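You operate a simulated robot arm through the tools that you are given. There is no shell and no other tool. Be economical: measure what you need, move in short steps, check, and stop when the job is done.

Carry out the task below with a simulated two-armed robot. There is one attempt and no reset: what you move stays moved.

TASK
Take the cap off the jar of studs and lay it down on the top of the dose bench. Put one of the orange relays from the top of the dose bench on the blue navy folder. Take the yellow rolled shirt from the top of the dryer bench and put it on the shelf under the dryer bench. Put the rolled jeans labelled "31" from the top of the fold table in the carton six and the rolled jeans labelled "52" on the shelf under the fold table. Take the pink folded shirt on the shelf under the fold table and put it away on the lower shelf of the packing bench. Take the measuring jug on the packing bench and put it away on the top of the mist ledge. Push the finishing drawer shut. Put the folded jeans on the lower shelf of the test bench away on the bottom shelf of the steel rack. Any order will do. Set down upright: orange relay, measuring jug.

Only the result counts: the job must be done as asked and must still hold three seconds after the hand-in. Knocking over, shifting, dropping, spilling or breaking anything else fails it. A push-on lid holds only when it is set on centred and level and pressed home; a screw cap is set on level and turned clockwise until tight. Flat cloth is picked up by pressing the open fingertips on it (5 to 10 N) and closing them slowly along it; thin cloth reads only 2 to 8 mm in the jaws.

THE ROBOT
Two 7-joint arms with fingered hands on one trunk, on a base that drives. Base frame: it is fixed to the floor where the robot stands at the start and does not move with it; the origin is under the middle of the robot, x ahead of it, y to its left, z up. Readings come in m, rad, newtons and seconds.
The left shoulder is at the start at [0.027, 0.214, 1.171], the right one opposite. With the tool pointing down near the work surface each hand reaches from about 0.1 to 0.3 m from the robot's upright axis, wherever it stands, measured 20 degrees to its own side. Places, roughly: bottom shelf of the steel rack [-3.5, -13, 0.3]; carton six [-11.2, -5.7, 0.9]; finishing drawer [-4.5, -12.6, 0.8]; folded jeans [-0.25, -13, 0.5]; jar of studs [0.5, -0.25, 1]; lower shelf of the packing bench [-11.3, -6.4, 0.4]; measuring jug [-11.25, -6.5, 1]; mist ledge (15x32 cm) [-0.62, -3.96, 0.74]; navy folder (15x22x2 cm) [0.7, 0.8, 0.9]; orange relay [0.75, 1, 1]; pink folded shirt [-11.25, -4, 0.5]; rolled jeans [-11.25, -4.25, 1]; shelf under the dryer bench [-11.1, -1.4, 0.4]; shelf under the fold table [-11.3, -3.8, 0.4]; yellow rolled shirt [-11.25, -1.5, 1]. Payload 3.3 kg a hand.
The TCP of each hand is the grasp point between the finger pads, 0.026 m short of the fingertips. In the tool frame z runs along the fingers and y along their closing line. Largest opening 0.132 m; the body of the gripper starts 0.073 m behind the TCP. The gripper is a hand of 2 fingers: y runs from the thumb to the fingers, the wrist lies at [0, 0, -0.224] in the tool frame, and closing takes about 1.5 s.
Orientation is told as [roll, pitch, yaw] about the base's x, y, z axes, in that order, counted from this pose: with the fingers straight down and closing along the base's y, the tool's x points along the base's -x, its y along +y and its z along -z.

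THE INTERFACE
- The arms move only by the tool drive_tool. It takes "left_deltas", "right_deltas" or both (then of equal length, played together; a hand with none holds still); each is a list of rows, each a list of 6 numbers: the shift along the tool's x, y, z in units of 50 mm (1.0 is 50 mm), then the turn, a rotation vector about the tool's x, y, z in units of 4 degrees (1.0 is 4 degrees). In form: [[x, y, z, wx, wy, wz], ...]. A call has 1 to 12 rows; each row shifts and turns the commanded pose from where the row before left it, along the tool's axes as they then stand. "left_claw" and "right_claw" are, for a hand that has rows, the closure, from 0 (fully open) to 1 (shut), set as the call begins (left out, the last holds). A call with a number of a shift or a turn outside -1 to 1 is refused whole. A row lasts 0.2 s, in which the tool goes at most 0.05 m and 0.15 rad; a call with a longer step from one row to the next is refused whole, and so is a gripper value outside its range. Where a pose cannot be reached the arm comes as near as it can. A force on the tool above 40 N (or 10 N above the force at the start of the call, whichever is more), or a blocked arm, ends the call early, and 0.2 s more pass. The fingers move at their own pace (about 0.153 m/s each) and stop on an object; they squeeze with about 31 N. The grip force told is the motor's: it shows also when the fingers shut on nothing. Time passes only in rows, and 0.2 s behind the last, so rows that do not move let the fingers close. The reply holds the time, the measured pose of the TCP, the force on the tool along the base axes, the opening and the grip force, in the units named above and with some noise, with the torque about the TCP (base axes, N m) and any sound that the robot's microphone picked up.
- Cameras (640 x 400 px; columns grow to the right, rows downward): "scene" is now at [0.087, 0.0462, 1.3489]; the picture's right is [0.41, -0.91, 0.00], its down [-0.50, -0.22, -0.84] and it looks along [0.76, 0.34, -0.55] (base axes); focal length 242 px, centre (320, 200). "left" rides on the left gripper at [-0.066, -0.003, -0.099] in its tool frame; the picture's right is [0.04, -1.00, 0.00], its down [0.83, 0.03, -0.55] and it looks along [0.55, 0.02, 0.83] (tool axes); focal length 261 px, centre (320, 200). "right" rides on the right gripper at [0.066, -0.003, -0.099] in its tool frame; the picture's right is [0.04, 1.00, 0.00], its down [-0.83, 0.03, -0.55] and it looks along [-0.55, 0.02, 0.83] (tool axes); focal length 261 px, centre (320, 200).
- get_image(camera): a new picture of that camera. The clock stands still meanwhile.
- raise_lower(by): slides the trunk up (or, below 0, down) by that many m; the arms and the scene camera ride with it, the base frame stays. It gives what a move gives, with no picture.
- base_move(legs): drives the robot by 1 to 6 legs, each [ahead, left, turn to the left] in m, m and rad, along the robot's own axes; the way and the turn of a leg run together, so that a leg with both is an arc; at most 1.5 m and 3.142 rad a leg. The arms and the cameras ride along, it lands a little off, and it stops where it bumps. It gives what a move gives.
- set_fingers(finger1, thumb_bend, hand): sets how far each is bent, from 0 (flat) to 1 (curled in); at 0.3 the hand is open as for a grip, at 0.7 the pads meet at the TCP. One left out holds its place. A second passes; each finger stops where it meets its share of the squeeze, and holds until it gets a number again. A gripper value or a shape takes the hand back. It gives what a move gives, with no picture; readings hold the bend of each and the force on the fingers (four entries, about 0 where the hand has none), thumb and palm.
- grasp_type(shape, hand): the hand has 2 fingers and takes this shape, open, in about a second: jaw (thumb against the fingers, like two jaws); tri (thumb and two fingers); tip (a fingertip pinch); poke (one finger out to press); point (the index stretched); flat (the hand flat); cup (the hand cupped); fist (a fist). The gripper value then closes the fingers along that shape, each until it touches; the sizes above hold for jaw. It gives what a move gives, with no picture.
- aim_head(pan, tilt): turns the head with the scene camera to pan (to the left, within 1.501 rad either way) and tilt (down, from -0.506 to 1.204), counted from straight ahead of the robot. It gives what a move gives.
- point_at(camera, pixels): for up to 12 pixels [column, row] of the newest picture of that camera ("zoom" is the newest enlarged one), the place [x, y, z] in the base frame of the surface seen there, good to about 0.003 m, but the place of the scene camera against the robot may be out by one fixed shift of up to 0.025 m in any direction. The clock stands still meanwhile.
- zoom(camera, box): a new picture of the part [left, top, right, bottom] of that camera's present view, enlarged. The clock stands still meanwhile.
- close_job(): hands the job in; it is judged then, once.

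Keep the steps short. Do not move on a guess: measure, check each grasp and each placing, and mend mistakes. In all there are 322 turns and 200 pictures (those below and enlarged ones count). Leave the grippers open and the arms clear of the work at the hand-in unless told otherwise, and finish with a single line.

The tools are called after "Request:" as a command line: name --argument value ..., lists and objects as JSON in quotes. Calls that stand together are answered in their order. drive_tool: Moves the arms, as the interface text tells. Its arguments: {"type":"object","properties":{"left_deltas":{"type":"array","items":{"type":"array","items":{"type":"number"}}},"left_claw":{"type":"number"},"right_deltas":{"type":"array","items":{"type":"array","items":{"type":"number"}}},"right_claw":{"type":"number"}},"required":[]} The other tools are called the same way: raise_lower (by) slides the trunk up or down; grasp_type (shape, hand) gives the hand a shape; set_fingers (finger1, thumb_bend, hand) moves the fingers one by one; base_move (legs) drives the base; aim_head (pan, tilt) turns the head that bears the scene camera; get_image (camera) takes a picture; point_at (camera, pixels) gives the place of the surface under pixels of a picture; zoom (camera, box) takes an enlarged picture of a part of a camera's view; close_job () hands the job in.

At the start:

```text
time: 0.0
left_tool_pos: [0.1862, 0.2127, 1.1362]
left_orientation: [-0.002, -0.001, 0.001]
left_wrist_force: [0.2, 0.2, 0.5]
left_wrist_torque: [-0.02, 0.01, 0.0]
left_opening: 0.1321
left_finger_force: 0.1
left_shape: jaw
left_bend: [0.3, 0.3]
left_finger forces: [0.1, 0.2, 0.0, 0.0, 0.0, 0.1]
right_tool_pos: [0.2813, 0.0265, 1.2181]
right_orientation: [0.001, 0.0, 0.002]
right_wrist_force: [-0.7, -0.6, -0.1]
right_wrist_torque: [0.0, 0.02, 0.01]
right_opening: 0.1319
right_finger_force: 0.0
right_shape: jaw
right_bend: [0.3, 0.3]
right_finger forces: [0.0, 0.0, 0.0, 0.1, 0.0, 0.0]
trunk travel left (down, up): [-0.453, 0.308]
robot x, y, heading: [-0.0007, 0.0017, -0.001]
head pan, tilt: [0.422, 0.581]
```

scene: 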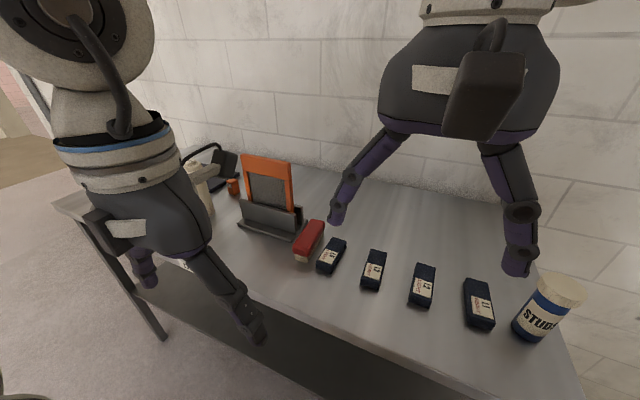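
right: 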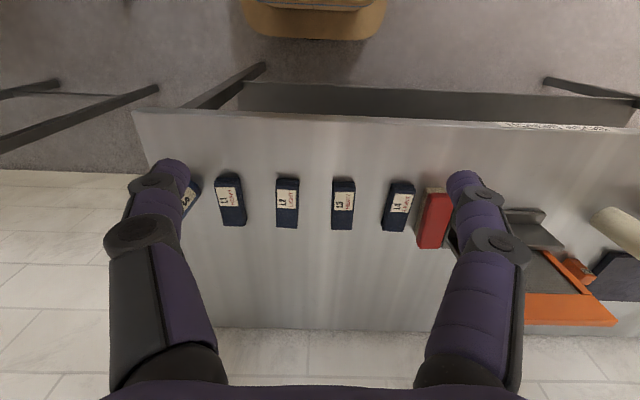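
left: 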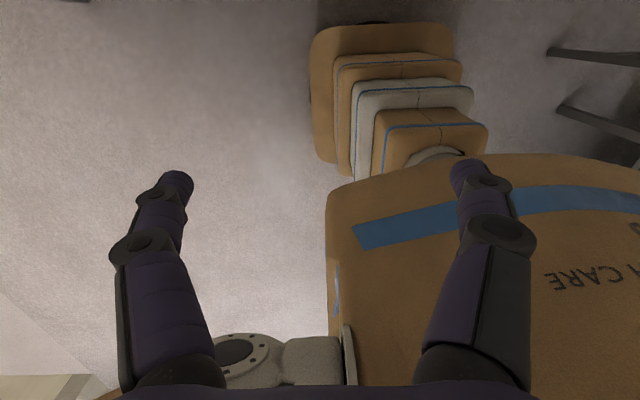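

The scene shows the jar of studs at about (548,308) and relay(s) at about (232,186). I'll measure those first.

Request:
point_at --camera "scene" --pixels '[[558, 288], [540, 322], [560, 280], [578, 290], [233, 186], [218, 180], [425, 345], [480, 300], [260, 230]]'

Request:
aim_head --pan -0.45 --tilt 0.7

Request:
get_image --camera "scene"

```text
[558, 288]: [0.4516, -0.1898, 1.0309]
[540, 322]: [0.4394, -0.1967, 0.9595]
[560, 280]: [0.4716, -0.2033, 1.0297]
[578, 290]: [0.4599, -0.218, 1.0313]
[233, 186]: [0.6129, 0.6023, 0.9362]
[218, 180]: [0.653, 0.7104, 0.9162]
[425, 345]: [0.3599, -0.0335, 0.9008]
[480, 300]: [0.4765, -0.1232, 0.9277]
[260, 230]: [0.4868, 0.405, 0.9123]
```

```text
time: 1.2
left_tool_pos: [0.1854, 0.213, 1.1348]
left_orientation: [-0.003, 0.0, 0.002]
left_wrist_force: [-0.2, -0.4, 0.4]
left_wrist_torque: [0.01, 0.03, 0.01]
left_opening: 0.1319
left_finger_force: 0.1
left_shape: jaw
left_bend: [0.3, 0.3]
left_finger forces: [0.1, 0.0, 0.0, 0.0, 0.0, 0.0]
right_tool_pos: [0.2818, 0.026, 1.2186]
right_orientation: [0.001, 0.001, 0.0]
right_wrist_force: [0.1, -0.4, -1.1]
right_wrist_torque: [0.0, -0.06, 0.0]
right_opening: 0.1318
right_finger_force: 0.0
right_shape: jaw
right_bend: [0.3, 0.3]
right_finger forces: [0.0, 0.0, 0.0, 0.0, 0.0, 0.0]
trunk travel left (down, up): [-0.453, 0.308]
robot x, y, heading: [-0.0027, 0.0064, -0.003]
head pan, tilt: [-0.45, 0.7]
```

```text
196 pictures are left
```

scene: 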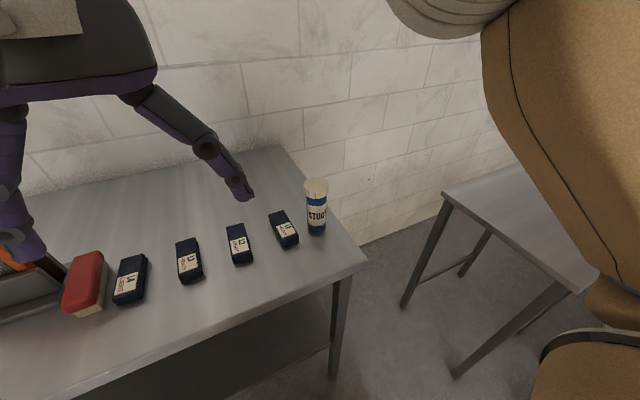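

The jar stands at about (316,207) near the right table edge. I'll zoom on it to tell how the cap is fitted and how wide it is.

Request:
zoom --camera "scene" --box '[270, 160, 370, 250]'

```text
4.44 times, centred on (320, 205) of scene
```

zoom: 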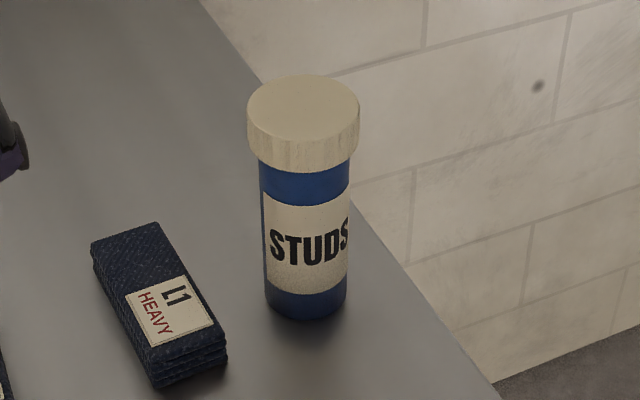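

The cap is ribbed, so it is a screw cap. I'll measure the cap, the jar body and the table edges.

Request:
point_at --camera "zoom" --pixels '[[303, 100], [303, 80], [252, 120], [355, 120], [303, 132], [303, 165], [306, 185], [306, 312], [345, 240], [420, 290], [495, 395], [205, 10]]'

Request:
point_at --camera "scene" --pixels '[[365, 265], [330, 280], [120, 360], [60, 388], [285, 150], [150, 340], [280, 330], [450, 200], [575, 280], [130, 280], [240, 245]]'

```text
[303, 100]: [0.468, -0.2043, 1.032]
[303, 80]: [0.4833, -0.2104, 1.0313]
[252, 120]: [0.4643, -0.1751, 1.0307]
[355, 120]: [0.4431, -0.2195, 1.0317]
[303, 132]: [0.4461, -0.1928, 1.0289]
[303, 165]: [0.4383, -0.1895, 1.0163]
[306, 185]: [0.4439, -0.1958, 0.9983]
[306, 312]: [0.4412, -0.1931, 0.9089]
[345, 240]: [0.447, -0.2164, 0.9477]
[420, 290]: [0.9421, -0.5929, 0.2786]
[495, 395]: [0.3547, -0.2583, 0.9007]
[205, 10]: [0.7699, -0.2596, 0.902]
```

```text
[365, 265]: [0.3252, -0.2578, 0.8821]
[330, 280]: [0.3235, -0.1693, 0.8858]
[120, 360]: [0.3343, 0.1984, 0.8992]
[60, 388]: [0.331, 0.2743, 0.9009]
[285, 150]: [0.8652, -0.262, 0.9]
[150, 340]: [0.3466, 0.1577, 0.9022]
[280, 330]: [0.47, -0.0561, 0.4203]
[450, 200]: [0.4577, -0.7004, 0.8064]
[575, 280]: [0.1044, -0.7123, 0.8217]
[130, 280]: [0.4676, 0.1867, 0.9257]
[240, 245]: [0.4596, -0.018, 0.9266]
```

I read cap top centre about [0.46,-0.20,1.031] and table edge at x≈0.32. Next I'll measure my own body in the left camera picture, to know how near I may drive to the table.

Request:
point_at --camera "left" --pixels '[[350, 60], [430, 40], [325, 130], [440, 135], [335, 220], [450, 210], [600, 180], [230, 345], [600, 80], [100, 100], [330, 30], [560, 250]]'

Request:
aim_head --pan 0.0 --tilt 1.2

Request:
get_image --camera "scene"

```text
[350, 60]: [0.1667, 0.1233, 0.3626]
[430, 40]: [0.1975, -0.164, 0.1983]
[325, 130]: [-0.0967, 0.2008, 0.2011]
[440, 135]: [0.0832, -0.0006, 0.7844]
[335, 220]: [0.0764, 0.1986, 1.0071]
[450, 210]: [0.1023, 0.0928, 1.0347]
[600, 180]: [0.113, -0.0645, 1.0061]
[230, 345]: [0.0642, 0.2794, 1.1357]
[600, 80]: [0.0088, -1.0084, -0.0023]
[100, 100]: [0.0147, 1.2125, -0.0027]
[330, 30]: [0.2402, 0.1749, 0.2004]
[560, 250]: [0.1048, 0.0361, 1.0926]
```

```text
time: 2.1
left_tool_pos: [0.1856, 0.2126, 1.1349]
left_orientation: [-0.002, 0.0, 0.0]
left_wrist_force: [0.3, 0.1, 0.5]
left_wrist_torque: [-0.03, -0.01, 0.0]
left_opening: 0.1322
left_finger_force: 0.1
left_shape: jaw
left_bend: [0.3, 0.3]
left_finger forces: [0.0, 0.0, 0.0, 0.0, 0.0, 0.1]
right_tool_pos: [0.2823, 0.0266, 1.219]
right_orientation: [-0.001, 0.001, 0.0]
right_wrist_force: [0.0, -0.2, -0.5]
right_wrist_torque: [-0.01, 0.0, -0.01]
right_opening: 0.1319
right_finger_force: 0.0
right_shape: jaw
right_bend: [0.3, 0.3]
right_finger forces: [0.0, 0.0, 0.0, 0.1, 0.1, 0.0]
trunk travel left (down, up): [-0.453, 0.308]
robot x, y, heading: [0.0001, 0.0004, 0.004]
head pan, tilt: [0.0, 1.201]
```

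```text
194 pictures are left
```

scene: 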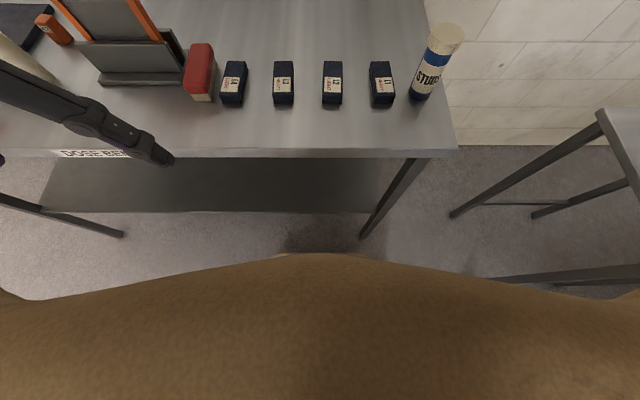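

The base front is at x≈0.25 and the torso front at ≈0.11, so there is room. I'll move the right hand over the jar, staying high at z 1.22, to see how far it reaches.

Request:
drive_tool --right_deltas '[[-0.5, -0.65, 0, 0, 0, 0], [-0.5, -0.65, 0, 0, 0, 0], [-0.5, -0.65, 0, 0, 0, 0], [-0.5, -0.65, 0, 0, 0, 0], [-0.5, -0.65, 0, 0, 0, 0], [-0.5, -0.65, 0, 0, 0, 0], [-0.4, -0.6, 0, 0, 0, 0], [0, 0, 0, 0, 0, 0]]'

Request:
get_image --camera "right"

```text
time: 3.9
left_tool_pos: [0.1859, 0.2126, 1.1356]
left_orientation: [-0.003, 0.0, 0.001]
left_wrist_force: [0.5, 0.0, 0.1]
left_wrist_torque: [0.01, -0.03, 0.0]
left_opening: 0.1318
left_finger_force: 0.0
left_shape: jaw
left_bend: [0.3, 0.3]
left_finger forces: [0.0, 0.1, 0.1, 0.0, 0.1, 0.1]
right_tool_pos: [0.4206, -0.1619, 1.2216]
right_orientation: [0.005, 0.001, 0.001]
right_wrist_force: [-0.4, 0.3, 0.5]
right_wrist_torque: [-0.02, -0.02, 0.01]
right_opening: 0.1321
right_finger_force: 0.2
right_shape: jaw
right_bend: [0.3, 0.3]
right_finger forces: [0.0, 0.0, 0.1, 0.0, 0.0, 0.0]
right hand out of reach, approached as far as the arm can: row 2, 3, 7
trunk travel left (down, up): [-0.453, 0.308]
robot x, y, heading: [0.0011, -0.0012, 0.001]
head pan, tilt: [0.0, 1.201]
```

```text
193 pictures are left
```

right: 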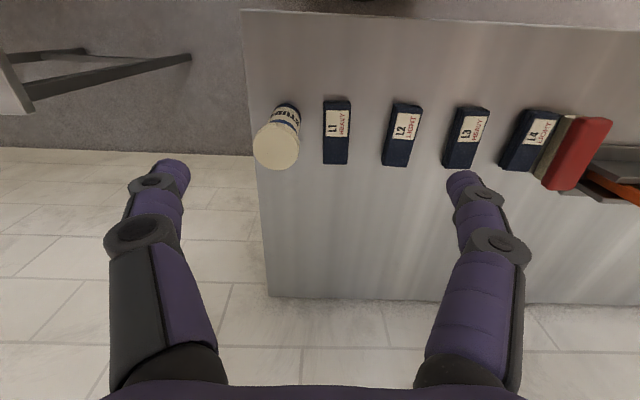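

The right camera sees the cap at (277,145). I'll measure it there, since this camera carries no fixed shift.

Request:
point_at --camera "right" --pixels '[[277, 145], [277, 126], [277, 165], [256, 145], [298, 145], [286, 108], [246, 20], [268, 280]]'

Request:
zoom --camera "right" --box '[240, 90, 320, 180]'

```text
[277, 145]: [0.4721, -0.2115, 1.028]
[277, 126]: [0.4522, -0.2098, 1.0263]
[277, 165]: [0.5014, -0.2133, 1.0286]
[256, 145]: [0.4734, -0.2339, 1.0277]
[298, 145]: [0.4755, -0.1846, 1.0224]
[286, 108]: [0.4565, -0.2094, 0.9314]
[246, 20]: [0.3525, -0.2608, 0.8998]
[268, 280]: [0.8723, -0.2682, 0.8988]
```

```text
4.44 times, centred on (280, 135) of right
```

zoom: 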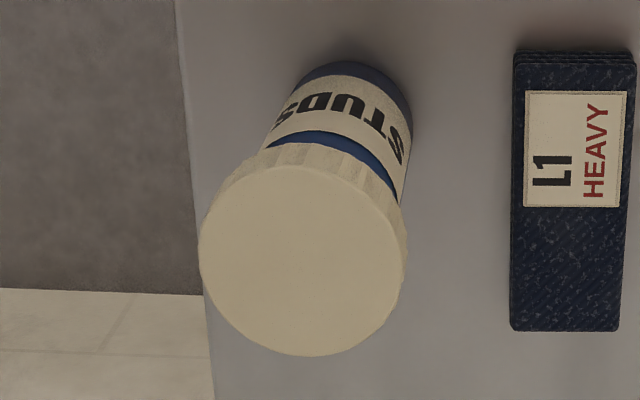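

By the right camera the cap centre is about [0.477,-0.211], its top is at z 1.028 and it is 48 mm across. The scene camera is therefore off by about (-0.014,+0.01,+0.003). I'll bring the base in front of the jar so that both hands reach it.

Request:
base_move --legs '[[0, -0.2, 0], [0.05, 0, 0]]'

```text
time: 6.0
left_tool_pos: [0.2375, 0.0139, 1.1347]
left_orientation: [-0.001, 0.004, 0.0]
left_wrist_force: [0.3, 0.1, -0.1]
left_wrist_torque: [-0.03, 0.07, 0.03]
left_opening: 0.1318
left_finger_force: 0.0
left_shape: jaw
left_bend: [0.3, 0.3]
left_finger forces: [0.1, 0.0, 0.0, 0.0, 0.0, 0.0]
right_tool_pos: [0.4734, -0.3615, 1.2214]
right_orientation: [0.003, 0.004, 0.0]
right_wrist_force: [0.5, 0.3, 0.5]
right_wrist_torque: [0.02, 0.07, 0.03]
right_opening: 0.1319
right_finger_force: 0.1
right_shape: jaw
right_bend: [0.3, 0.3]
right_finger forces: [0.0, 0.0, 0.1, 0.1, 0.0, 0.1]
trunk travel left (down, up): [-0.453, 0.308]
robot x, y, heading: [0.0502, -0.1969, -0.001]
head pan, tilt: [0.0, 1.201]
```

The robot is at (0.050,-0.197). The plan is for the left hand, tilted forward 60°, to grip the jar body at z≈0.957 while the right hand turns the cap from above. First I'll move the left hand forward and start the tilt.

Request:
drive_tool --left_deltas '[[-0.8, 0, 0, 0, 0, 0], [-0.8, 0, 0, 0, 0, 0], [-0.8, 0, 0, 0, 0, 0], [-0.8, 0, 0, 0, 0, 0], [0, 0, 0, 0, -1, 0], [0, 0, 0, 0, -1, 0], [0, 0, 0, 0, -1, 0], [0, 0, 0, 0, -1, 0], [0, 0, 0, 0, -1, 0], [0, 0, 0, 0, -1, 0], [0, 0, 0, 0, -1, 0], [0, 0, 0, 0, -1, 0]]'

Request:
drive_tool --left_deltas '[[0, 0, 0, 0, -1, 0], [0, 0, 0, 0, -1, 0], [0, 0, 0, 0, -1, 0], [0, 0, 0, 0, -1, 0], [0, 0, 0, 0, -1, 0], [0, 0, 0, 0, -1, 0], [0, 0, 0, 0, -1, 0], [0, 0, 0, 0, 0, 0]]'

```text
time: 8.6
left_tool_pos: [0.3954, 0.0136, 1.1362]
left_orientation: [-0.005, -0.559, 0.002]
left_wrist_force: [-0.3, -0.9, -0.5]
left_wrist_torque: [0.01, -0.03, -0.03]
left_opening: 0.1318
left_finger_force: 0.0
left_shape: jaw
left_bend: [0.3, 0.3]
left_finger forces: [0.0, 0.0, 0.0, 0.1, 0.0, 0.0]
right_tool_pos: [0.47, -0.361, 1.2221]
right_orientation: [0.002, 0.0, 0.0]
right_wrist_force: [-0.2, -0.6, 0.6]
right_wrist_torque: [0.0, 0.06, 0.01]
right_opening: 0.1318
right_finger_force: 0.1
right_shape: jaw
right_bend: [0.3, 0.3]
right_finger forces: [0.0, 0.0, 0.1, 0.0, 0.0, 0.0]
trunk travel left (down, up): [-0.453, 0.308]
robot x, y, heading: [0.0491, -0.2015, 0.002]
head pan, tilt: [0.0, 1.201]
```

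```text
time: 10.4
left_tool_pos: [0.396, 0.0134, 1.1359]
left_orientation: [-0.004, -0.698, 0.003]
left_wrist_force: [0.2, 0.4, -0.2]
left_wrist_torque: [-0.01, 0.0, 0.0]
left_opening: 0.1321
left_finger_force: 0.0
left_shape: jaw
left_bend: [0.3, 0.3]
left_finger forces: [0.1, 0.0, 0.1, 0.1, 0.0, 0.0]
left hand out of reach, approached as far as the arm can: row 3, 4, 5, 6, 7
right_tool_pos: [0.4696, -0.3613, 1.2215]
right_orientation: [0.005, 0.0, 0.0]
right_wrist_force: [0.1, -0.3, -0.3]
right_wrist_torque: [-0.01, 0.03, -0.01]
right_opening: 0.1318
right_finger_force: 0.1
right_shape: jaw
right_bend: [0.3, 0.3]
right_finger forces: [0.0, 0.0, 0.0, 0.0, 0.0, 0.0]
trunk travel left (down, up): [-0.453, 0.308]
robot x, y, heading: [0.0501, -0.1986, -0.002]
head pan, tilt: [0.0, 1.201]
```

The tilt stopped at 40°, because the wrist comes too near the torso. I'll shift the left hand sideways toward the jar, still high, and look at whether the commanded tilt is kept.

Request:
drive_tool --left_deltas '[[0, -0.8, 0, 0, 0, 0], [0, -0.8, 0, 0, 0, 0], [0, 0, 0, 0, 0, 0]]'

```text
time: 11.2
left_tool_pos: [0.3966, -0.0664, 1.1358]
left_orientation: [-0.005, -0.696, 0.005]
left_wrist_force: [0.7, -0.4, -0.2]
left_wrist_torque: [0.05, 0.02, 0.02]
left_opening: 0.132
left_finger_force: 0.0
left_shape: jaw
left_bend: [0.3, 0.3]
left_finger forces: [0.0, 0.1, 0.0, 0.1, 0.0, 0.0]
right_tool_pos: [0.4705, -0.3597, 1.2233]
right_orientation: [0.002, 0.004, 0.0]
right_wrist_force: [-0.3, 0.8, -0.6]
right_wrist_torque: [-0.03, -0.02, 0.0]
right_opening: 0.1318
right_finger_force: 0.0
right_shape: jaw
right_bend: [0.3, 0.3]
right_finger forces: [0.0, 0.0, 0.0, 0.0, 0.0, 0.0]
trunk travel left (down, up): [-0.453, 0.308]
robot x, y, heading: [0.0502, -0.1986, 0.002]
head pan, tilt: [0.0, 1.201]
```

The command restarts from the reached pose. I'll turn the left hand about the vertical by −44°, so it comes at the jar from the left front where the elbow is free.

Request:
drive_tool --left_deltas '[[0, 0, 0, 0.643, 0, 0.766], [0, 0, 0, 0.643, 0, 0.766], [0, 0, 0, 0.643, 0, 0.766], [0, 0, 0, 0.643, 0, 0.766], [0, 0, 0, 0.643, 0, 0.766], [0, 0, 0, 0.643, 0, 0.766], [0, 0, 0, 0.643, 0, 0.766], [0, 0, 0, 0.643, 0, 0.766], [0, 0, 0, 0.643, 0, 0.766], [0, 0, 0, 0.643, 0, 0.766], [0, 0, 0, 0.643, 0, 0.766], [0, 0, 0, 0, 0, 0]]'

Request:
drive_tool --left_deltas '[[0, 0, 0, 0, -1, 0], [0, 0, 0, 0, -1, 0], [0, 0, 0, 0, -1, 0], [0, 0, 0, 0, -1, 0], [0, 0, 0, 0, -1, 0], [0, 0, 0, 0, 0, 0]]'

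```text
time: 13.8
left_tool_pos: [0.3957, -0.0666, 1.1369]
left_orientation: [-0.004, -0.699, -0.765]
left_wrist_force: [-0.5, 0.7, 0.5]
left_wrist_torque: [0.02, 0.0, -0.01]
left_opening: 0.1317
left_finger_force: 0.1
left_shape: jaw
left_bend: [0.3, 0.3]
left_finger forces: [0.0, 0.0, 0.0, 0.0, 0.0, 0.1]
right_tool_pos: [0.4707, -0.3619, 1.2212]
right_orientation: [0.004, 0.001, 0.0]
right_wrist_force: [0.6, 0.0, 0.0]
right_wrist_torque: [-0.02, -0.01, 0.01]
right_opening: 0.1318
right_finger_force: 0.1
right_shape: jaw
right_bend: [0.3, 0.3]
right_finger forces: [0.0, 0.0, 0.1, 0.0, 0.0, 0.1]
trunk travel left (down, up): [-0.453, 0.308]
robot x, y, heading: [0.0473, -0.1994, 0.007]
head pan, tilt: [0.0, 1.201]
```

```text
time: 15.2
left_tool_pos: [0.3959, -0.0663, 1.137]
left_orientation: [-0.005, -0.838, -0.764]
left_wrist_force: [0.1, -0.1, 0.6]
left_wrist_torque: [-0.02, 0.02, 0.0]
left_opening: 0.1319
left_finger_force: 0.1
left_shape: jaw
left_bend: [0.3, 0.3]
left_finger forces: [0.0, 0.0, 0.0, 0.0, 0.0, 0.0]
left hand out of reach, approached as far as the arm can: row 3, 4, 5
right_tool_pos: [0.4706, -0.3612, 1.2221]
right_orientation: [0.003, 0.002, 0.001]
right_wrist_force: [0.6, 0.1, -1.0]
right_wrist_torque: [0.01, 0.0, -0.02]
right_opening: 0.1319
right_finger_force: 0.0
right_shape: jaw
right_bend: [0.3, 0.3]
right_finger forces: [0.0, 0.1, 0.1, 0.0, 0.1, 0.0]
trunk travel left (down, up): [-0.453, 0.308]
robot x, y, heading: [0.0502, -0.1987, -0.002]
head pan, tilt: [0.0, 1.201]
```

The left hand now points down-forward at 48°, facing the jar. I'll move it to a pre-grasp 10 cm back along its fingers, part closed to about 0.09.

Request:
drive_tool --left_deltas '[[0.1375, -0.239, 0.69, 0, 0, 0], [0.1375, -0.239, 0.69, 0, 0, 0], [0.1375, -0.239, 0.69, 0, 0, 0], [0.1375, -0.239, 0.69, 0, 0, 0], [0, 0, 0, 0, 0, 0]]' --left_claw 0.3

Request:
get_image --camera "right"

Request:
get_image --camera "scene"

```text
time: 16.4
left_tool_pos: [0.4236, -0.1595, 1.0236]
left_orientation: [-0.002, -0.839, -0.763]
left_wrist_force: [-0.4, 0.8, -0.1]
left_wrist_torque: [-0.01, -0.03, 0.0]
left_opening: 0.0926
left_finger_force: 0.1
left_shape: jaw
left_bend: [0.67, 0.56]
left_finger forces: [0.0, 0.1, 0.0, 0.0, 0.1, 0.0]
right_tool_pos: [0.4697, -0.3604, 1.2222]
right_orientation: [0.004, 0.0, 0.0]
right_wrist_force: [-0.1, -0.5, 0.0]
right_wrist_torque: [0.03, 0.01, -0.01]
right_opening: 0.132
right_finger_force: 0.1
right_shape: jaw
right_bend: [0.3, 0.3]
right_finger forces: [0.0, 0.0, 0.1, 0.1, 0.1, 0.0]
trunk travel left (down, up): [-0.453, 0.308]
robot x, y, heading: [0.0482, -0.2002, -0.003]
head pan, tilt: [0.0, 1.201]
```

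```text
191 pictures are left
```

right: 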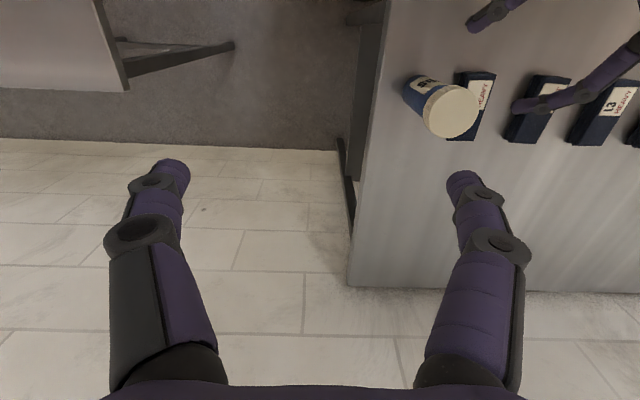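

```text
190 pictures are left
```

scene: 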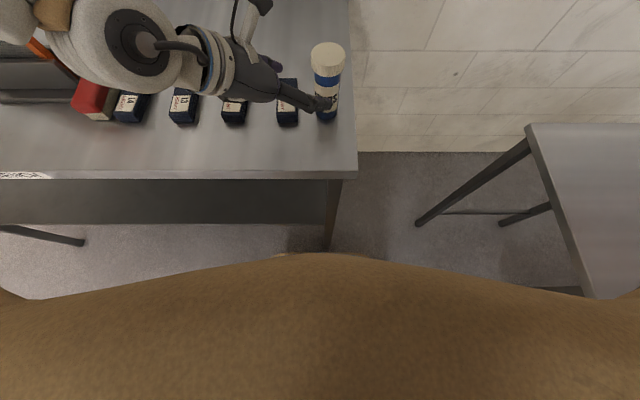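

The left fingers now bracket the jar from the left front. I'll re-measure the cap in the right picture at (450,111) before going in.

Request:
point_at --camera "right" --pixels '[[450, 86], [450, 135], [426, 111], [475, 111], [415, 95], [450, 111]]'

Request:
get_image --camera "left"

```text
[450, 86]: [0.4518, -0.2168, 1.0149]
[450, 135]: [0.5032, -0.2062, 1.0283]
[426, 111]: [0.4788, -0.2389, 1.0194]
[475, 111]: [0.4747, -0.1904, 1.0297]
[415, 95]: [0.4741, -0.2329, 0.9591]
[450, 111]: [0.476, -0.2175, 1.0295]
```

```text
189 pictures are left
```

left: 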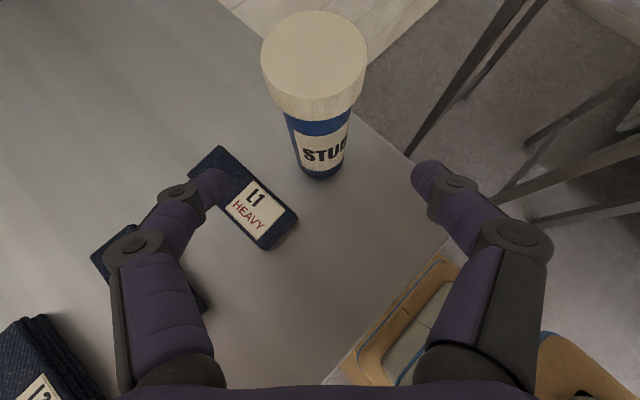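

The cap centre reads about (0.477,-0.213) and the jar lies mid-way between the left fingertips. I'll advance 10 cm along the fingers.

Request:
drive_tool --left_deltas '[[0, 0, 0.5, 0, 0, 0], [0, 0, 0.5, 0, 0, 0], [0, 0, 0.5, 0, 0, 0], [0, -0.02, 0.5, 0, 0, 0], [0, 0, 0, 0, 0, 0]]'

Request:
get_image --camera "left"

```text
time: 17.6
left_tool_pos: [0.4769, -0.2111, 0.9563]
left_orientation: [-0.005, -0.839, -0.762]
left_wrist_force: [0.2, 0.3, 0.4]
left_wrist_torque: [0.0, 0.01, 0.01]
left_opening: 0.0926
left_finger_force: 0.0
left_shape: jaw
left_bend: [0.67, 0.56]
left_finger forces: [0.0, 0.0, 0.0, 0.0, 0.1, 0.0]
right_tool_pos: [0.4706, -0.3609, 1.2209]
right_orientation: [0.005, -0.001, 0.002]
right_wrist_force: [-0.1, -0.5, -0.3]
right_wrist_torque: [0.04, 0.0, -0.02]
right_opening: 0.132
right_finger_force: 0.0
right_shape: jaw
right_bend: [0.3, 0.3]
right_finger forces: [0.1, 0.1, 0.0, 0.0, 0.1, 0.0]
trunk travel left (down, up): [-0.453, 0.308]
robot x, y, heading: [0.0469, -0.2004, 0.0]
head pan, tilt: [0.0, 1.201]
```

```text
188 pictures are left
```

left: 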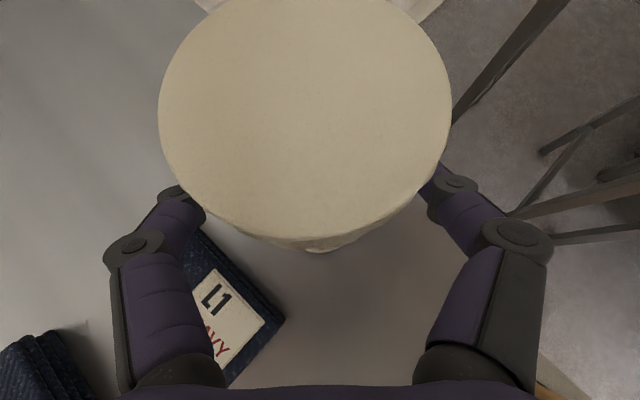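

The left camera sits on top of this tilted hand and would block the cap. The right hand's camera sits underneath when it is tilted, so I'll swap roles: right holds the jar, left turns the cap. I'll back the left hand straight out first.

Request:
drive_tool --left_deltas '[[0, 0, -0.5, 0, 0, 0], [0, 0, -0.5, 0, 0, 0], [0, 0, -0.5, 0, 0, 0], [0, 0, -0.8, 0, 0, 0], [-0.2, 0.4, -0.8, 0, 0, 0], [-0.2, 0.4, -0.8, 0, 0, 0], [-0.2, 0.5, -0.5, 0, 0, 0], [0, 0, 0, 0, 0, 0]]'

Request:
drive_tool --left_deltas '[[0, 0, 0, 0, 1, 0], [0, 0, 0, 0, 1, 0], [0, 0, 0, 0, 1, 0], [0, 0, 0, 0, 1, 0], [0, 0, 0, 0, 1, 0], [0, 0, 0, 0, 1, 0], [0, 0, 0, 0, 1, 0], [0, 0, 0, 0, 1, 0], [0, 0, 0, 0, 1, 0], [0, 0, 0, 0, 1, 0], [0, 0, 0, 0, 1, 0], [0, 0, 0, 0, 1, 0]]'

Request:
drive_tool --right_deltas '[[0, 0, 0, 0, 0, -1], [0, 0, 0, 0, 0, -1], [0, 0, 0, 0, 0, -1], [0, 0, 0, 0, 0, -1], [0, 0, 0, 0, 0, -1], [0, 0, 0, 0, 0, -1], [0, 0, 0, 0, 0, -1], [0, 0, 0, 0, 0, -1], [0, 0, 0, 0, 0, -1], [0, 0, 0, 0, 0, -1], [0, 0, 0, 0, 0, -1]]'

```text
time: 19.4
left_tool_pos: [0.4181, -0.065, 1.1286]
left_orientation: [-0.005, -0.838, -0.763]
left_wrist_force: [-0.9, 0.4, -0.4]
left_wrist_torque: [0.0, 0.0, -0.02]
left_opening: 0.0924
left_finger_force: 0.1
left_shape: jaw
left_bend: [0.67, 0.56]
left_finger forces: [0.0, 0.0, 0.0, 0.1, 0.0, 0.0]
right_tool_pos: [0.4695, -0.3619, 1.2215]
right_orientation: [0.002, 0.001, 0.0]
right_wrist_force: [0.4, 1.2, -0.4]
right_wrist_torque: [0.0, 0.0, -0.03]
right_opening: 0.1317
right_finger_force: 0.1
right_shape: jaw
right_bend: [0.3, 0.3]
right_finger forces: [0.0, 0.0, 0.1, 0.0, 0.0, 0.1]
trunk travel left (down, up): [-0.453, 0.308]
robot x, y, heading: [0.0484, -0.2015, 0.002]
head pan, tilt: [0.0, 1.201]
```

```text
time: 22.0
left_tool_pos: [0.4192, -0.067, 1.1259]
left_orientation: [-0.004, -0.001, -0.767]
left_wrist_force: [0.4, 0.4, 0.6]
left_wrist_torque: [-0.02, -0.02, -0.03]
left_opening: 0.0926
left_finger_force: 0.1
left_shape: jaw
left_bend: [0.67, 0.56]
left_finger forces: [0.1, 0.1, 0.1, 0.0, 0.0, 0.1]
right_tool_pos: [0.4702, -0.3616, 1.2211]
right_orientation: [0.003, 0.001, 0.0]
right_wrist_force: [0.9, -1.2, -0.6]
right_wrist_torque: [0.02, -0.01, 0.03]
right_opening: 0.1321
right_finger_force: 0.1
right_shape: jaw
right_bend: [0.3, 0.3]
right_finger forces: [0.1, 0.0, 0.0, 0.1, 0.1, 0.1]
trunk travel left (down, up): [-0.453, 0.308]
robot x, y, heading: [0.0494, -0.2032, -0.0]
head pan, tilt: [0.0, 1.201]
```

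```text
time: 24.4
left_tool_pos: [0.4175, -0.0646, 1.1259]
left_orientation: [-0.003, -0.002, -0.765]
left_wrist_force: [-1.1, 0.0, -0.4]
left_wrist_torque: [0.02, -0.03, -0.01]
left_opening: 0.0923
left_finger_force: 0.1
left_shape: jaw
left_bend: [0.67, 0.56]
left_finger forces: [0.0, 0.1, 0.1, 0.0, 0.1, 0.1]
right_tool_pos: [0.3042, -0.2353, 1.252]
right_orientation: [0.003, -0.001, 0.761]
right_wrist_force: [-0.5, -0.1, 0.8]
right_wrist_torque: [-0.01, -0.01, -0.01]
right_opening: 0.132
right_finger_force: 0.1
right_shape: jaw
right_bend: [0.3, 0.3]
right_finger forces: [0.1, 0.0, 0.0, 0.1, 0.1, 0.0]
right hand out of reach, approached as far as the arm can: row 1, 2, 3, 4, 5, 6, 7, 8, 9, 10, 11
trunk travel left (down, up): [-0.453, 0.308]
robot x, y, heading: [0.0469, -0.1961, -0.003]
head pan, tilt: [0.0, 1.201]
```

The right hand drifted back at its reach limit while turning, harmlessly. I'll bring it forward and lower to the right of the jar, then tilt it. The left hand turns back to yaw≈0 at the same time, clear of the jar.

Request:
drive_tool --right_deltas '[[-0.152, -0.51, 0.6, 0, 0, 0], [-0.152, -0.51, 0.6, 0, 0, 0], [-0.152, -0.51, 0.6, 0, 0, 0], [-0.152, -0.51, 0.6, 0, 0, 0], [-0.152, -0.51, 0.6, 0, 0, 0], [0, 0, 0, 0, 0, 0]]' --right_claw 0.3 --left_deltas '[[0.6, 0.6, 0, 0, 0, 0], [0.6, 0.6, 0, 0, 0, 0], [0.6, 0.6, 0, 0, 0, 0], [0, 0, 0, 0, 0, -1], [0, 0, 0, 0, 0, -1], [0, 0, 0, 0, 0, -1]]'

Request:
drive_tool --right_deltas '[[0, 0, 0, 0, -1, 0], [0, 0, 0, 0, -1, 0], [0, 0, 0, 0, -1, 0], [0, 0, 0, 0, -1, 0], [0, 0, 0, 0, -1, 0], [0, 0, 0, 0, -1, 0], [0, 0, 0, 0, -1, 0], [0, 0, 0, 0, -1, 0], [0, 0, 0, 0, -1, 0], [0, 0, 0, 0, -1, 0], [0, 0, 0, 0, -1, 0], [0, 0, 0, 0, -1, 0]]' --left_deltas '[[0, 0, 0, 0, 0, -1], [0, 0, 0, 0, 0, -1], [0, 0, 0, 0, 0, -1], [0, 0, 0, 0, 0, -1], [0, 0, 0, 0, 0, -1], [0, 0, 0, 0, 0, -1], [0, 0, 0, 0, 0, -1], [0, 0, 0, 0, 0, -1], [0, 0, 0, 0, 0, 0], [0, 0, 0, 0, 0, 0], [0, 0, 0, 0, 0, 0], [0, 0, 0, 0, 0, 0]]'

```text
time: 25.8
left_tool_pos: [0.4156, 0.0622, 1.1248]
left_orientation: [-0.003, 0.002, -0.556]
left_wrist_force: [0.7, 0.7, -0.3]
left_wrist_torque: [-0.01, -0.02, 0.02]
left_opening: 0.0924
left_finger_force: 0.1
left_shape: jaw
left_bend: [0.67, 0.56]
left_finger forces: [0.1, 0.0, 0.1, 0.1, 0.1, 0.0]
right_tool_pos: [0.3079, -0.228, 1.2502]
right_orientation: [0.003, 0.0, 0.762]
right_wrist_force: [0.4, 0.2, -0.1]
right_wrist_torque: [-0.01, -0.02, 0.0]
right_opening: 0.0927
right_finger_force: 0.1
right_shape: jaw
right_bend: [0.67, 0.56]
right_finger forces: [0.1, 0.0, 0.1, 0.0, 0.0, 0.1]
right hand out of reach, approached as far as the arm can: row 1, 2, 3, 4, 5
trunk travel left (down, up): [-0.453, 0.308]
robot x, y, heading: [0.0505, -0.1978, -0.003]
head pan, tilt: [0.0, 1.201]
```

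```text
time: 28.4
left_tool_pos: [0.415, 0.0627, 1.1251]
left_orientation: [-0.004, 0.001, 0.003]
left_wrist_force: [0.6, -0.7, -0.6]
left_wrist_torque: [0.0, 0.01, 0.0]
left_opening: 0.0926
left_finger_force: 0.1
left_shape: jaw
left_bend: [0.67, 0.56]
left_finger forces: [0.0, 0.0, 0.0, 0.0, 0.0, 0.1]
right_tool_pos: [0.3066, -0.2279, 1.2491]
right_orientation: [0.005, -0.003, 0.762]
right_wrist_force: [0.6, 0.2, -0.2]
right_wrist_torque: [0.03, -0.02, 0.03]
right_opening: 0.0928
right_finger_force: 0.0
right_shape: jaw
right_bend: [0.67, 0.56]
right_finger forces: [0.0, 0.0, 0.0, 0.1, 0.0, 0.0]
right hand out of reach, approached as far as the arm can: row 1, 2, 3, 4, 5, 6, 7, 8, 9, 10, 11, 12
trunk travel left (down, up): [-0.453, 0.308]
robot x, y, heading: [0.0534, -0.1976, 0.001]
head pan, tilt: [0.0, 1.201]
```

The right arm is stuck in a poor pose. I'll turn it back towards yaw 0, then follow the same order that worked on the left: translate, tilt, then yaw.

Request:
drive_tool --right_deltas '[[0, 0, 0, 0, 0, 1], [0, 0, 0, 0, 0, 1], [0, 0, 0, 0, 0, 1], [0, 0, 0, 0, 0, 1], [0, 0, 0, 0, 0, 1], [0, 0, 0, 0, 0, 1], [0, 0, 0, 0, 0, 1], [0, 0, 0, 0, 0, 1], [0, 0, 0, 0, 0, 1], [0, 0, 0, 0, 0, 1], [0, 0, 0, 0, 0, 1], [0, 0, 0, 0, 0, 0]]'

```text
time: 31.0
left_tool_pos: [0.4157, 0.0614, 1.1253]
left_orientation: [-0.003, 0.001, 0.002]
left_wrist_force: [-0.2, -0.4, 0.6]
left_wrist_torque: [-0.01, 0.01, -0.01]
left_opening: 0.0928
left_finger_force: 0.1
left_shape: jaw
left_bend: [0.67, 0.56]
left_finger forces: [0.0, 0.1, 0.0, 0.0, 0.0, 0.0]
right_tool_pos: [0.3071, -0.2279, 1.2504]
right_orientation: [0.001, 0.002, -0.004]
right_wrist_force: [0.3, -0.3, 1.2]
right_wrist_torque: [0.0, -0.01, 0.01]
right_opening: 0.0928
right_finger_force: 0.0
right_shape: jaw
right_bend: [0.67, 0.56]
right_finger forces: [0.0, 0.1, 0.0, 0.0, 0.1, 0.1]
trunk travel left (down, up): [-0.453, 0.308]
robot x, y, heading: [0.0491, -0.1952, -0.001]
head pan, tilt: [0.0, 1.201]
```

It is back at yaw 0. I'll move it to about (0.39,-0.34,1.135).

Request:
drive_tool --right_deltas '[[-0.415, -0.56, 0.575, 0, 0, 0], [-0.415, -0.56, 0.575, 0, 0, 0], [-0.415, -0.56, 0.575, 0, 0, 0], [-0.415, -0.56, 0.575, 0, 0, 0], [0, 0, 0, 0, 0, 0]]'

Request:
drive_tool --right_deltas '[[0, 0, 0, 0, -1, 0], [0, 0, 0, 0, -1, 0], [0, 0, 0, 0, -1, 0], [0, 0, 0, 0, -1, 0], [0, 0, 0, 0, -1, 0], [0, 0, 0, 0, -1, 0], [0, 0, 0, 0, -1, 0], [0, 0, 0, 0, -1, 0], [0, 0, 0, 0, -1, 0], [0, 0, 0, 0, -1, 0]]'

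```text
time: 32.2
left_tool_pos: [0.4148, 0.0637, 1.126]
left_orientation: [-0.001, 0.0, 0.003]
left_wrist_force: [-0.2, 0.8, -0.2]
left_wrist_torque: [0.03, 0.01, -0.01]
left_opening: 0.0925
left_finger_force: 0.1
left_shape: jaw
left_bend: [0.67, 0.56]
left_finger forces: [0.0, 0.0, 0.0, 0.1, 0.1, 0.0]
right_tool_pos: [0.4118, -0.2916, 1.2225]
right_orientation: [0.003, 0.006, -0.005]
right_wrist_force: [0.4, -0.2, 0.3]
right_wrist_torque: [-0.05, -0.02, 0.02]
right_opening: 0.0924
right_finger_force: 0.1
right_shape: jaw
right_bend: [0.67, 0.57]
right_finger forces: [0.1, 0.0, 0.1, 0.0, 0.1, 0.0]
right hand out of reach, approached as far as the arm can: row 1, 2, 3, 4
trunk travel left (down, up): [-0.453, 0.308]
robot x, y, heading: [0.05, -0.1933, -0.001]
head pan, tilt: [0.0, 1.201]
```

```text
time: 34.4
left_tool_pos: [0.4153, 0.0627, 1.1248]
left_orientation: [-0.004, 0.003, 0.001]
left_wrist_force: [-0.4, 0.1, 0.5]
left_wrist_torque: [0.01, -0.01, 0.05]
left_opening: 0.0926
left_finger_force: 0.0
left_shape: jaw
left_bend: [0.67, 0.56]
left_finger forces: [0.0, 0.0, 0.0, 0.0, 0.0, 0.1]
right_tool_pos: [0.4587, -0.2241, 1.3626]
right_orientation: [0.025, -0.687, -0.021]
right_wrist_force: [-0.9, 0.4, -0.4]
right_wrist_torque: [0.01, -0.02, 0.01]
right_opening: 0.0927
right_finger_force: 0.1
right_shape: jaw
right_bend: [0.67, 0.57]
right_finger forces: [0.1, 0.0, 0.0, 0.1, 0.0, 0.0]
right hand out of reach, approached as far as the arm can: row 1, 2, 3, 4, 5, 6, 7, 8, 9, 10
trunk travel left (down, up): [-0.453, 0.308]
robot x, y, heading: [0.0478, -0.2021, -0.003]
head pan, tilt: [0.0, 1.201]
```

The right arm cannot get lower than 1.22 here, which is odd. I'll look at the arm's posture with the head turned toward it.

Request:
aim_head --pan -0.5 --tilt 0.5

Request:
get_image --camera "scene"

```text
time: 35.5
left_tool_pos: [0.4157, 0.0627, 1.1251]
left_orientation: [-0.005, 0.004, 0.002]
left_wrist_force: [0.5, -0.1, -0.1]
left_wrist_torque: [-0.04, 0.0, -0.02]
left_opening: 0.0924
left_finger_force: 0.2
left_shape: jaw
left_bend: [0.67, 0.56]
left_finger forces: [0.1, 0.1, 0.0, 0.0, 0.0, 0.0]
right_tool_pos: [0.4588, -0.222, 1.3621]
right_orientation: [0.024, -0.687, -0.018]
right_wrist_force: [-0.1, 0.1, 0.3]
right_wrist_torque: [0.02, -0.03, -0.03]
right_opening: 0.0926
right_finger_force: 0.0
right_shape: jaw
right_bend: [0.67, 0.57]
right_finger forces: [0.0, 0.1, 0.1, 0.1, 0.0, 0.1]
trunk travel left (down, up): [-0.453, 0.308]
robot x, y, heading: [0.051, -0.1971, 0.002]
head pan, tilt: [-0.499, 0.499]
```

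```text
187 pictures are left
```

scene: 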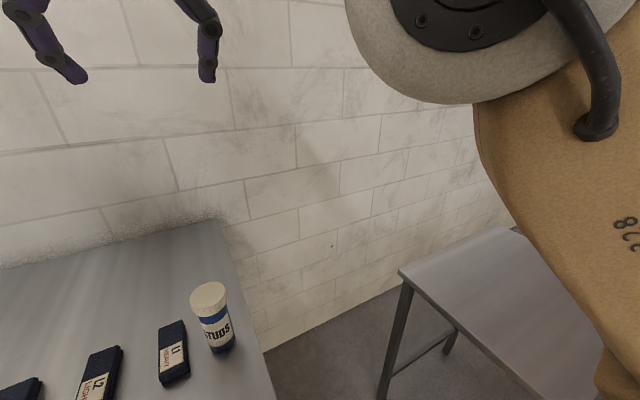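

I'll undo the tilt and try to bring the right arm to the mirror of the left arm's starting pose, which worked well for the left.

Request:
drive_tool --right_deltas '[[0, 0, 0, 0, 1, 0], [0, 0, 0, 0, 1, 0], [0, 0, 0, 0, 1, 0], [0, 0, 0, 0, 1, 0], [0, 0, 0, 0, 1, 0], [0, 0, 0, 0, 1, 0], [0, 0, 0, 0, 1, 0], [0, 0, 0, 0, 1, 0], [0, 0, 0, 0, 1, 0], [0, 0, 0, 0, 1, 0]]'

Request:
drive_tool --right_deltas '[[0.7, -0.4, 0, 0, 0, 0], [0.7, -0.4, 0, 0, 0, 0], [0.7, -0.4, 0, 0, 0, 0], [0.7, -0.4, 0, 0, 0, 0], [0.7, -0.4, 0, 0, 0, 0], [0, 0, 0.6, 0, 0, 0], [0, 0, 0.6, 0, 0, 0], [0, 0, 0.6, 0, 0, 0], [0, 0, 0.6, 0, 0, 0]]'

```text
time: 37.7
left_tool_pos: [0.4168, 0.0609, 1.1241]
left_orientation: [-0.005, 0.003, 0.001]
left_wrist_force: [0.5, 0.1, -0.4]
left_wrist_torque: [0.0, 0.02, 0.03]
left_opening: 0.0925
left_finger_force: 0.0
left_shape: jaw
left_bend: [0.67, 0.56]
left_finger forces: [0.0, 0.0, 0.1, 0.1, 0.0, 0.1]
right_tool_pos: [0.3969, -0.2501, 1.2776]
right_orientation: [0.005, 0.002, -0.006]
right_wrist_force: [-0.7, 0.2, 0.4]
right_wrist_torque: [-0.01, 0.0, -0.02]
right_opening: 0.0926
right_finger_force: 0.1
right_shape: jaw
right_bend: [0.67, 0.57]
right_finger forces: [0.0, 0.0, 0.1, 0.0, 0.0, 0.0]
right hand out of reach, approached as far as the arm can: row 2, 3, 4, 5, 6, 7, 8, 9, 10
trunk travel left (down, up): [-0.453, 0.308]
robot x, y, heading: [0.0489, -0.199, -0.002]
head pan, tilt: [-0.499, 0.499]
```

```text
time: 39.7
left_tool_pos: [0.4165, 0.0618, 1.1251]
left_orientation: [-0.004, 0.001, 0.002]
left_wrist_force: [0.1, -0.8, 0.9]
left_wrist_torque: [0.04, 0.02, 0.01]
left_opening: 0.0927
left_finger_force: 0.1
left_shape: jaw
left_bend: [0.67, 0.56]
left_finger forces: [0.0, 0.0, 0.1, 0.1, 0.0, 0.0]
right_tool_pos: [0.2208, -0.3514, 1.2781]
right_orientation: [0.005, 0.001, -0.005]
right_wrist_force: [0.5, -0.2, 0.5]
right_wrist_torque: [-0.02, 0.0, -0.03]
right_opening: 0.0925
right_finger_force: 0.0
right_shape: jaw
right_bend: [0.67, 0.57]
right_finger forces: [0.0, 0.0, 0.0, 0.1, 0.0, 0.0]
right hand out of reach, approached as far as the arm can: row 6, 7, 8, 9
trunk travel left (down, up): [-0.453, 0.308]
robot x, y, heading: [0.0486, -0.2018, 0.002]
head pan, tilt: [-0.499, 0.499]
```

The right hand still will not go down. I'll look directly at the right arm.

Request:
aim_head --pan -1.2 --tilt 0.3

Request:
get_image --camera "scene"

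Request:
get_image --camera "right"

```text
time: 40.8
left_tool_pos: [0.4161, 0.0624, 1.126]
left_orientation: [-0.002, 0.002, 0.002]
left_wrist_force: [-0.3, -0.2, 0.4]
left_wrist_torque: [0.01, -0.02, -0.01]
left_opening: 0.0926
left_finger_force: 0.0
left_shape: jaw
left_bend: [0.67, 0.56]
left_finger forces: [0.0, 0.0, 0.0, 0.0, 0.0, 0.0]
right_tool_pos: [0.2212, -0.35, 1.2774]
right_orientation: [0.003, 0.003, -0.006]
right_wrist_force: [0.0, 0.7, -0.4]
right_wrist_torque: [-0.03, -0.03, 0.0]
right_opening: 0.0926
right_finger_force: 0.0
right_shape: jaw
right_bend: [0.67, 0.57]
right_finger forces: [0.0, 0.0, 0.0, 0.0, 0.0, 0.0]
trunk travel left (down, up): [-0.453, 0.308]
robot x, y, heading: [0.0478, -0.2016, 0.001]
head pan, tilt: [-1.201, 0.3]
```

```text
186 pictures are left
```

scene: 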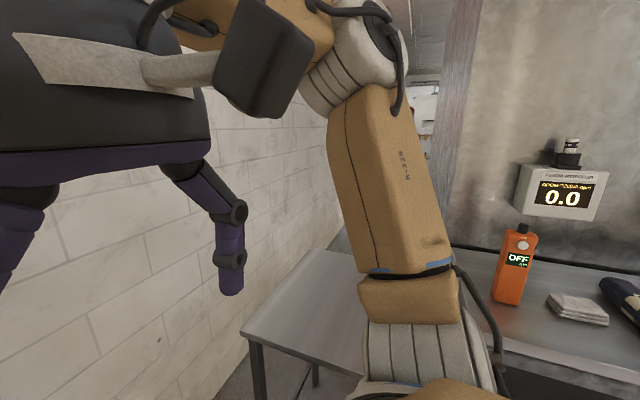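

```text
185 pictures are left
```

right: 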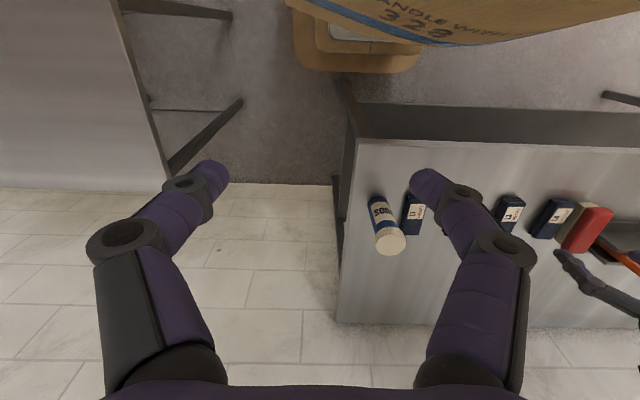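

The right arm's elbow is up high. I'll look at the left arm for comparison, since that arm does go low.

Request:
aim_head --pan 1.2 --tilt 0.3

Request:
get_image --camera "scene"

```text
time: 43.0
left_tool_pos: [0.4167, 0.0628, 1.1248]
left_orientation: [-0.003, 0.001, 0.001]
left_wrist_force: [0.0, 1.0, 0.5]
left_wrist_torque: [0.03, 0.03, -0.01]
left_opening: 0.0926
left_finger_force: 0.0
left_shape: jaw
left_bend: [0.67, 0.56]
left_finger forces: [0.1, 0.0, 0.0, 0.1, 0.0, 0.0]
right_tool_pos: [0.2219, -0.3507, 1.2775]
right_orientation: [0.005, 0.004, -0.006]
right_wrist_force: [0.5, 0.4, -0.8]
right_wrist_torque: [-0.02, 0.02, 0.02]
right_opening: 0.0925
right_finger_force: 0.1
right_shape: jaw
right_bend: [0.67, 0.57]
right_finger forces: [0.0, 0.1, 0.1, 0.1, 0.1, 0.1]
trunk travel left (down, up): [-0.453, 0.308]
robot x, y, heading: [0.0499, -0.1994, -0.003]
head pan, tilt: [1.201, 0.3]
```

```text
184 pictures are left
```

scene: 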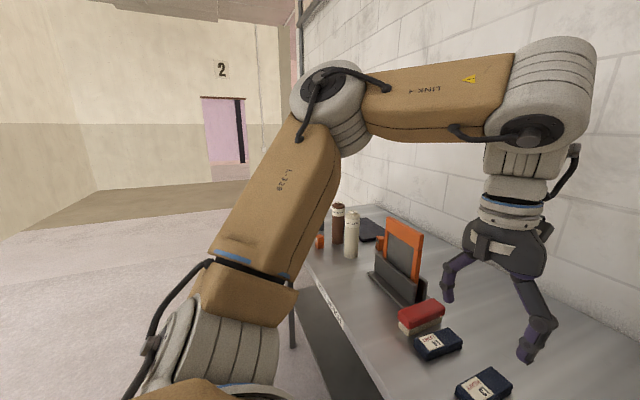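

Both arms bend elbow-up, but the left elbow is swung outward. I'll move the right hand outward to y≈-0.53 to draw its elbow out, then try to go down.

Request:
drive_tool --right_deltas '[[-0.3, -0.7, 0, 0, 0, 0], [-0.3, -0.7, 0, 0, 0, 0], [-0.3, -0.7, 0, 0, 0, 0], [-0.3, -0.7, 0, 0, 0, 0], [-0.3, -0.7, 0, 0, 0, 0], [0, 0, 0.6, 0, 0, 0], [0, 0, 0.6, 0, 0, 0], [0, 0, 0.6, 0, 0, 0], [0, 0, 0.6, 0, 0, 0]]'

```text
time: 45.0
left_tool_pos: [0.4155, 0.0619, 1.1255]
left_orientation: [-0.005, 0.002, 0.004]
left_wrist_force: [0.2, 0.5, -0.3]
left_wrist_torque: [-0.01, 0.01, 0.01]
left_opening: 0.0926
left_finger_force: 0.1
left_shape: jaw
left_bend: [0.67, 0.56]
left_finger forces: [0.0, 0.0, 0.1, 0.0, 0.1, 0.0]
right_tool_pos: [0.3171, -0.4249, 1.2747]
right_orientation: [0.005, 0.007, -0.005]
right_wrist_force: [-0.1, -0.1, 0.0]
right_wrist_torque: [-0.01, -0.02, 0.01]
right_opening: 0.0925
right_finger_force: 0.0
right_shape: jaw
right_bend: [0.67, 0.57]
right_finger forces: [0.0, 0.0, 0.1, 0.1, 0.0, 0.0]
right hand out of reach, approached as far as the arm can: row 2, 3, 4, 5, 6, 7, 8, 9
trunk travel left (down, up): [-0.453, 0.308]
robot x, y, heading: [0.05, -0.1986, 0.002]
head pan, tilt: [1.201, 0.3]
```

It is still stuck. I'll go back to where the right hand started relative to the robot, about (0.33,-0.17,1.22), and test going down there.

Request:
drive_tool --right_deltas '[[0, 0.8, 0.2, 0, 0, 0], [0, 0.8, 0.2, 0, 0, 0], [0, 0.8, 0.2, 0, 0, 0], [0, 0.8, 0.2, 0, 0, 0], [0, 0.8, 0.2, 0, 0, 0], [0, 0.8, 0, 0, 0, 0], [0.1, 0, 0.4, 0, 0, 0], [0.1, 0, 0.4, 0, 0, 0], [0.1, 0, 0.4, 0, 0, 0]]'

```text
time: 47.0
left_tool_pos: [0.416, 0.0624, 1.1246]
left_orientation: [-0.004, 0.001, 0.002]
left_wrist_force: [-0.5, -0.1, 0.2]
left_wrist_torque: [0.03, 0.01, 0.0]
left_opening: 0.0927
left_finger_force: 0.0
left_shape: jaw
left_bend: [0.67, 0.56]
left_finger forces: [0.0, 0.0, 0.0, 0.2, 0.1, 0.1]
right_tool_pos: [0.3013, -0.2177, 1.2337]
right_orientation: [0.0, 0.004, -0.003]
right_wrist_force: [0.6, -0.1, 0.0]
right_wrist_torque: [-0.01, -0.04, -0.01]
right_opening: 0.0924
right_finger_force: 0.1
right_shape: jaw
right_bend: [0.67, 0.57]
right_finger forces: [0.0, 0.1, 0.0, 0.0, 0.0, 0.0]
right hand out of reach, approached as far as the arm can: row 1, 2, 3, 4, 7, 8, 9
trunk travel left (down, up): [-0.453, 0.308]
robot x, y, heading: [0.0529, -0.1994, -0.004]
head pan, tilt: [1.201, 0.3]
```

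The limit looks like a joint limit. I'll test whether turning the right hand the other way (yaw −40°) lets it go down.

Request:
drive_tool --right_deltas '[[0, 0, 0, 0, 0, 1], [0, 0, 0, 0, 0, 1], [0, 0, 0, 0, 0, 1], [0, 0, 0, 0, 0, 1], [0, 0, 0, 0, 0, 1], [0, 0, 0, 0, 0, 1], [0, 0, 0, 0, 0, 1], [0, 0, 0, 0, 0, 1], [0, 0, 0.5, 0, 0, 0], [0, 0, 0.5, 0, 0, 0], [0, 0, 0.5, 0, 0, 0]]'

```text
time: 49.4
left_tool_pos: [0.4158, 0.061, 1.1245]
left_orientation: [-0.003, 0.002, 0.001]
left_wrist_force: [-0.4, -0.4, 0.7]
left_wrist_torque: [0.01, -0.02, -0.02]
left_opening: 0.0924
left_finger_force: 0.0
left_shape: jaw
left_bend: [0.67, 0.56]
left_finger forces: [0.0, 0.1, 0.0, 0.1, 0.0, 0.1]
right_tool_pos: [0.3067, -0.2032, 1.2246]
right_orientation: [-0.001, 0.006, -0.563]
right_wrist_force: [0.4, 0.2, 0.3]
right_wrist_torque: [0.01, -0.03, 0.0]
right_opening: 0.0923
right_finger_force: 0.0
right_shape: jaw
right_bend: [0.67, 0.57]
right_finger forces: [0.0, 0.0, 0.0, 0.1, 0.0, 0.0]
right hand out of reach, approached as far as the arm can: row 9, 10, 11
trunk travel left (down, up): [-0.453, 0.308]
robot x, y, heading: [0.0514, -0.2007, 0.002]
head pan, tilt: [1.201, 0.3]
```

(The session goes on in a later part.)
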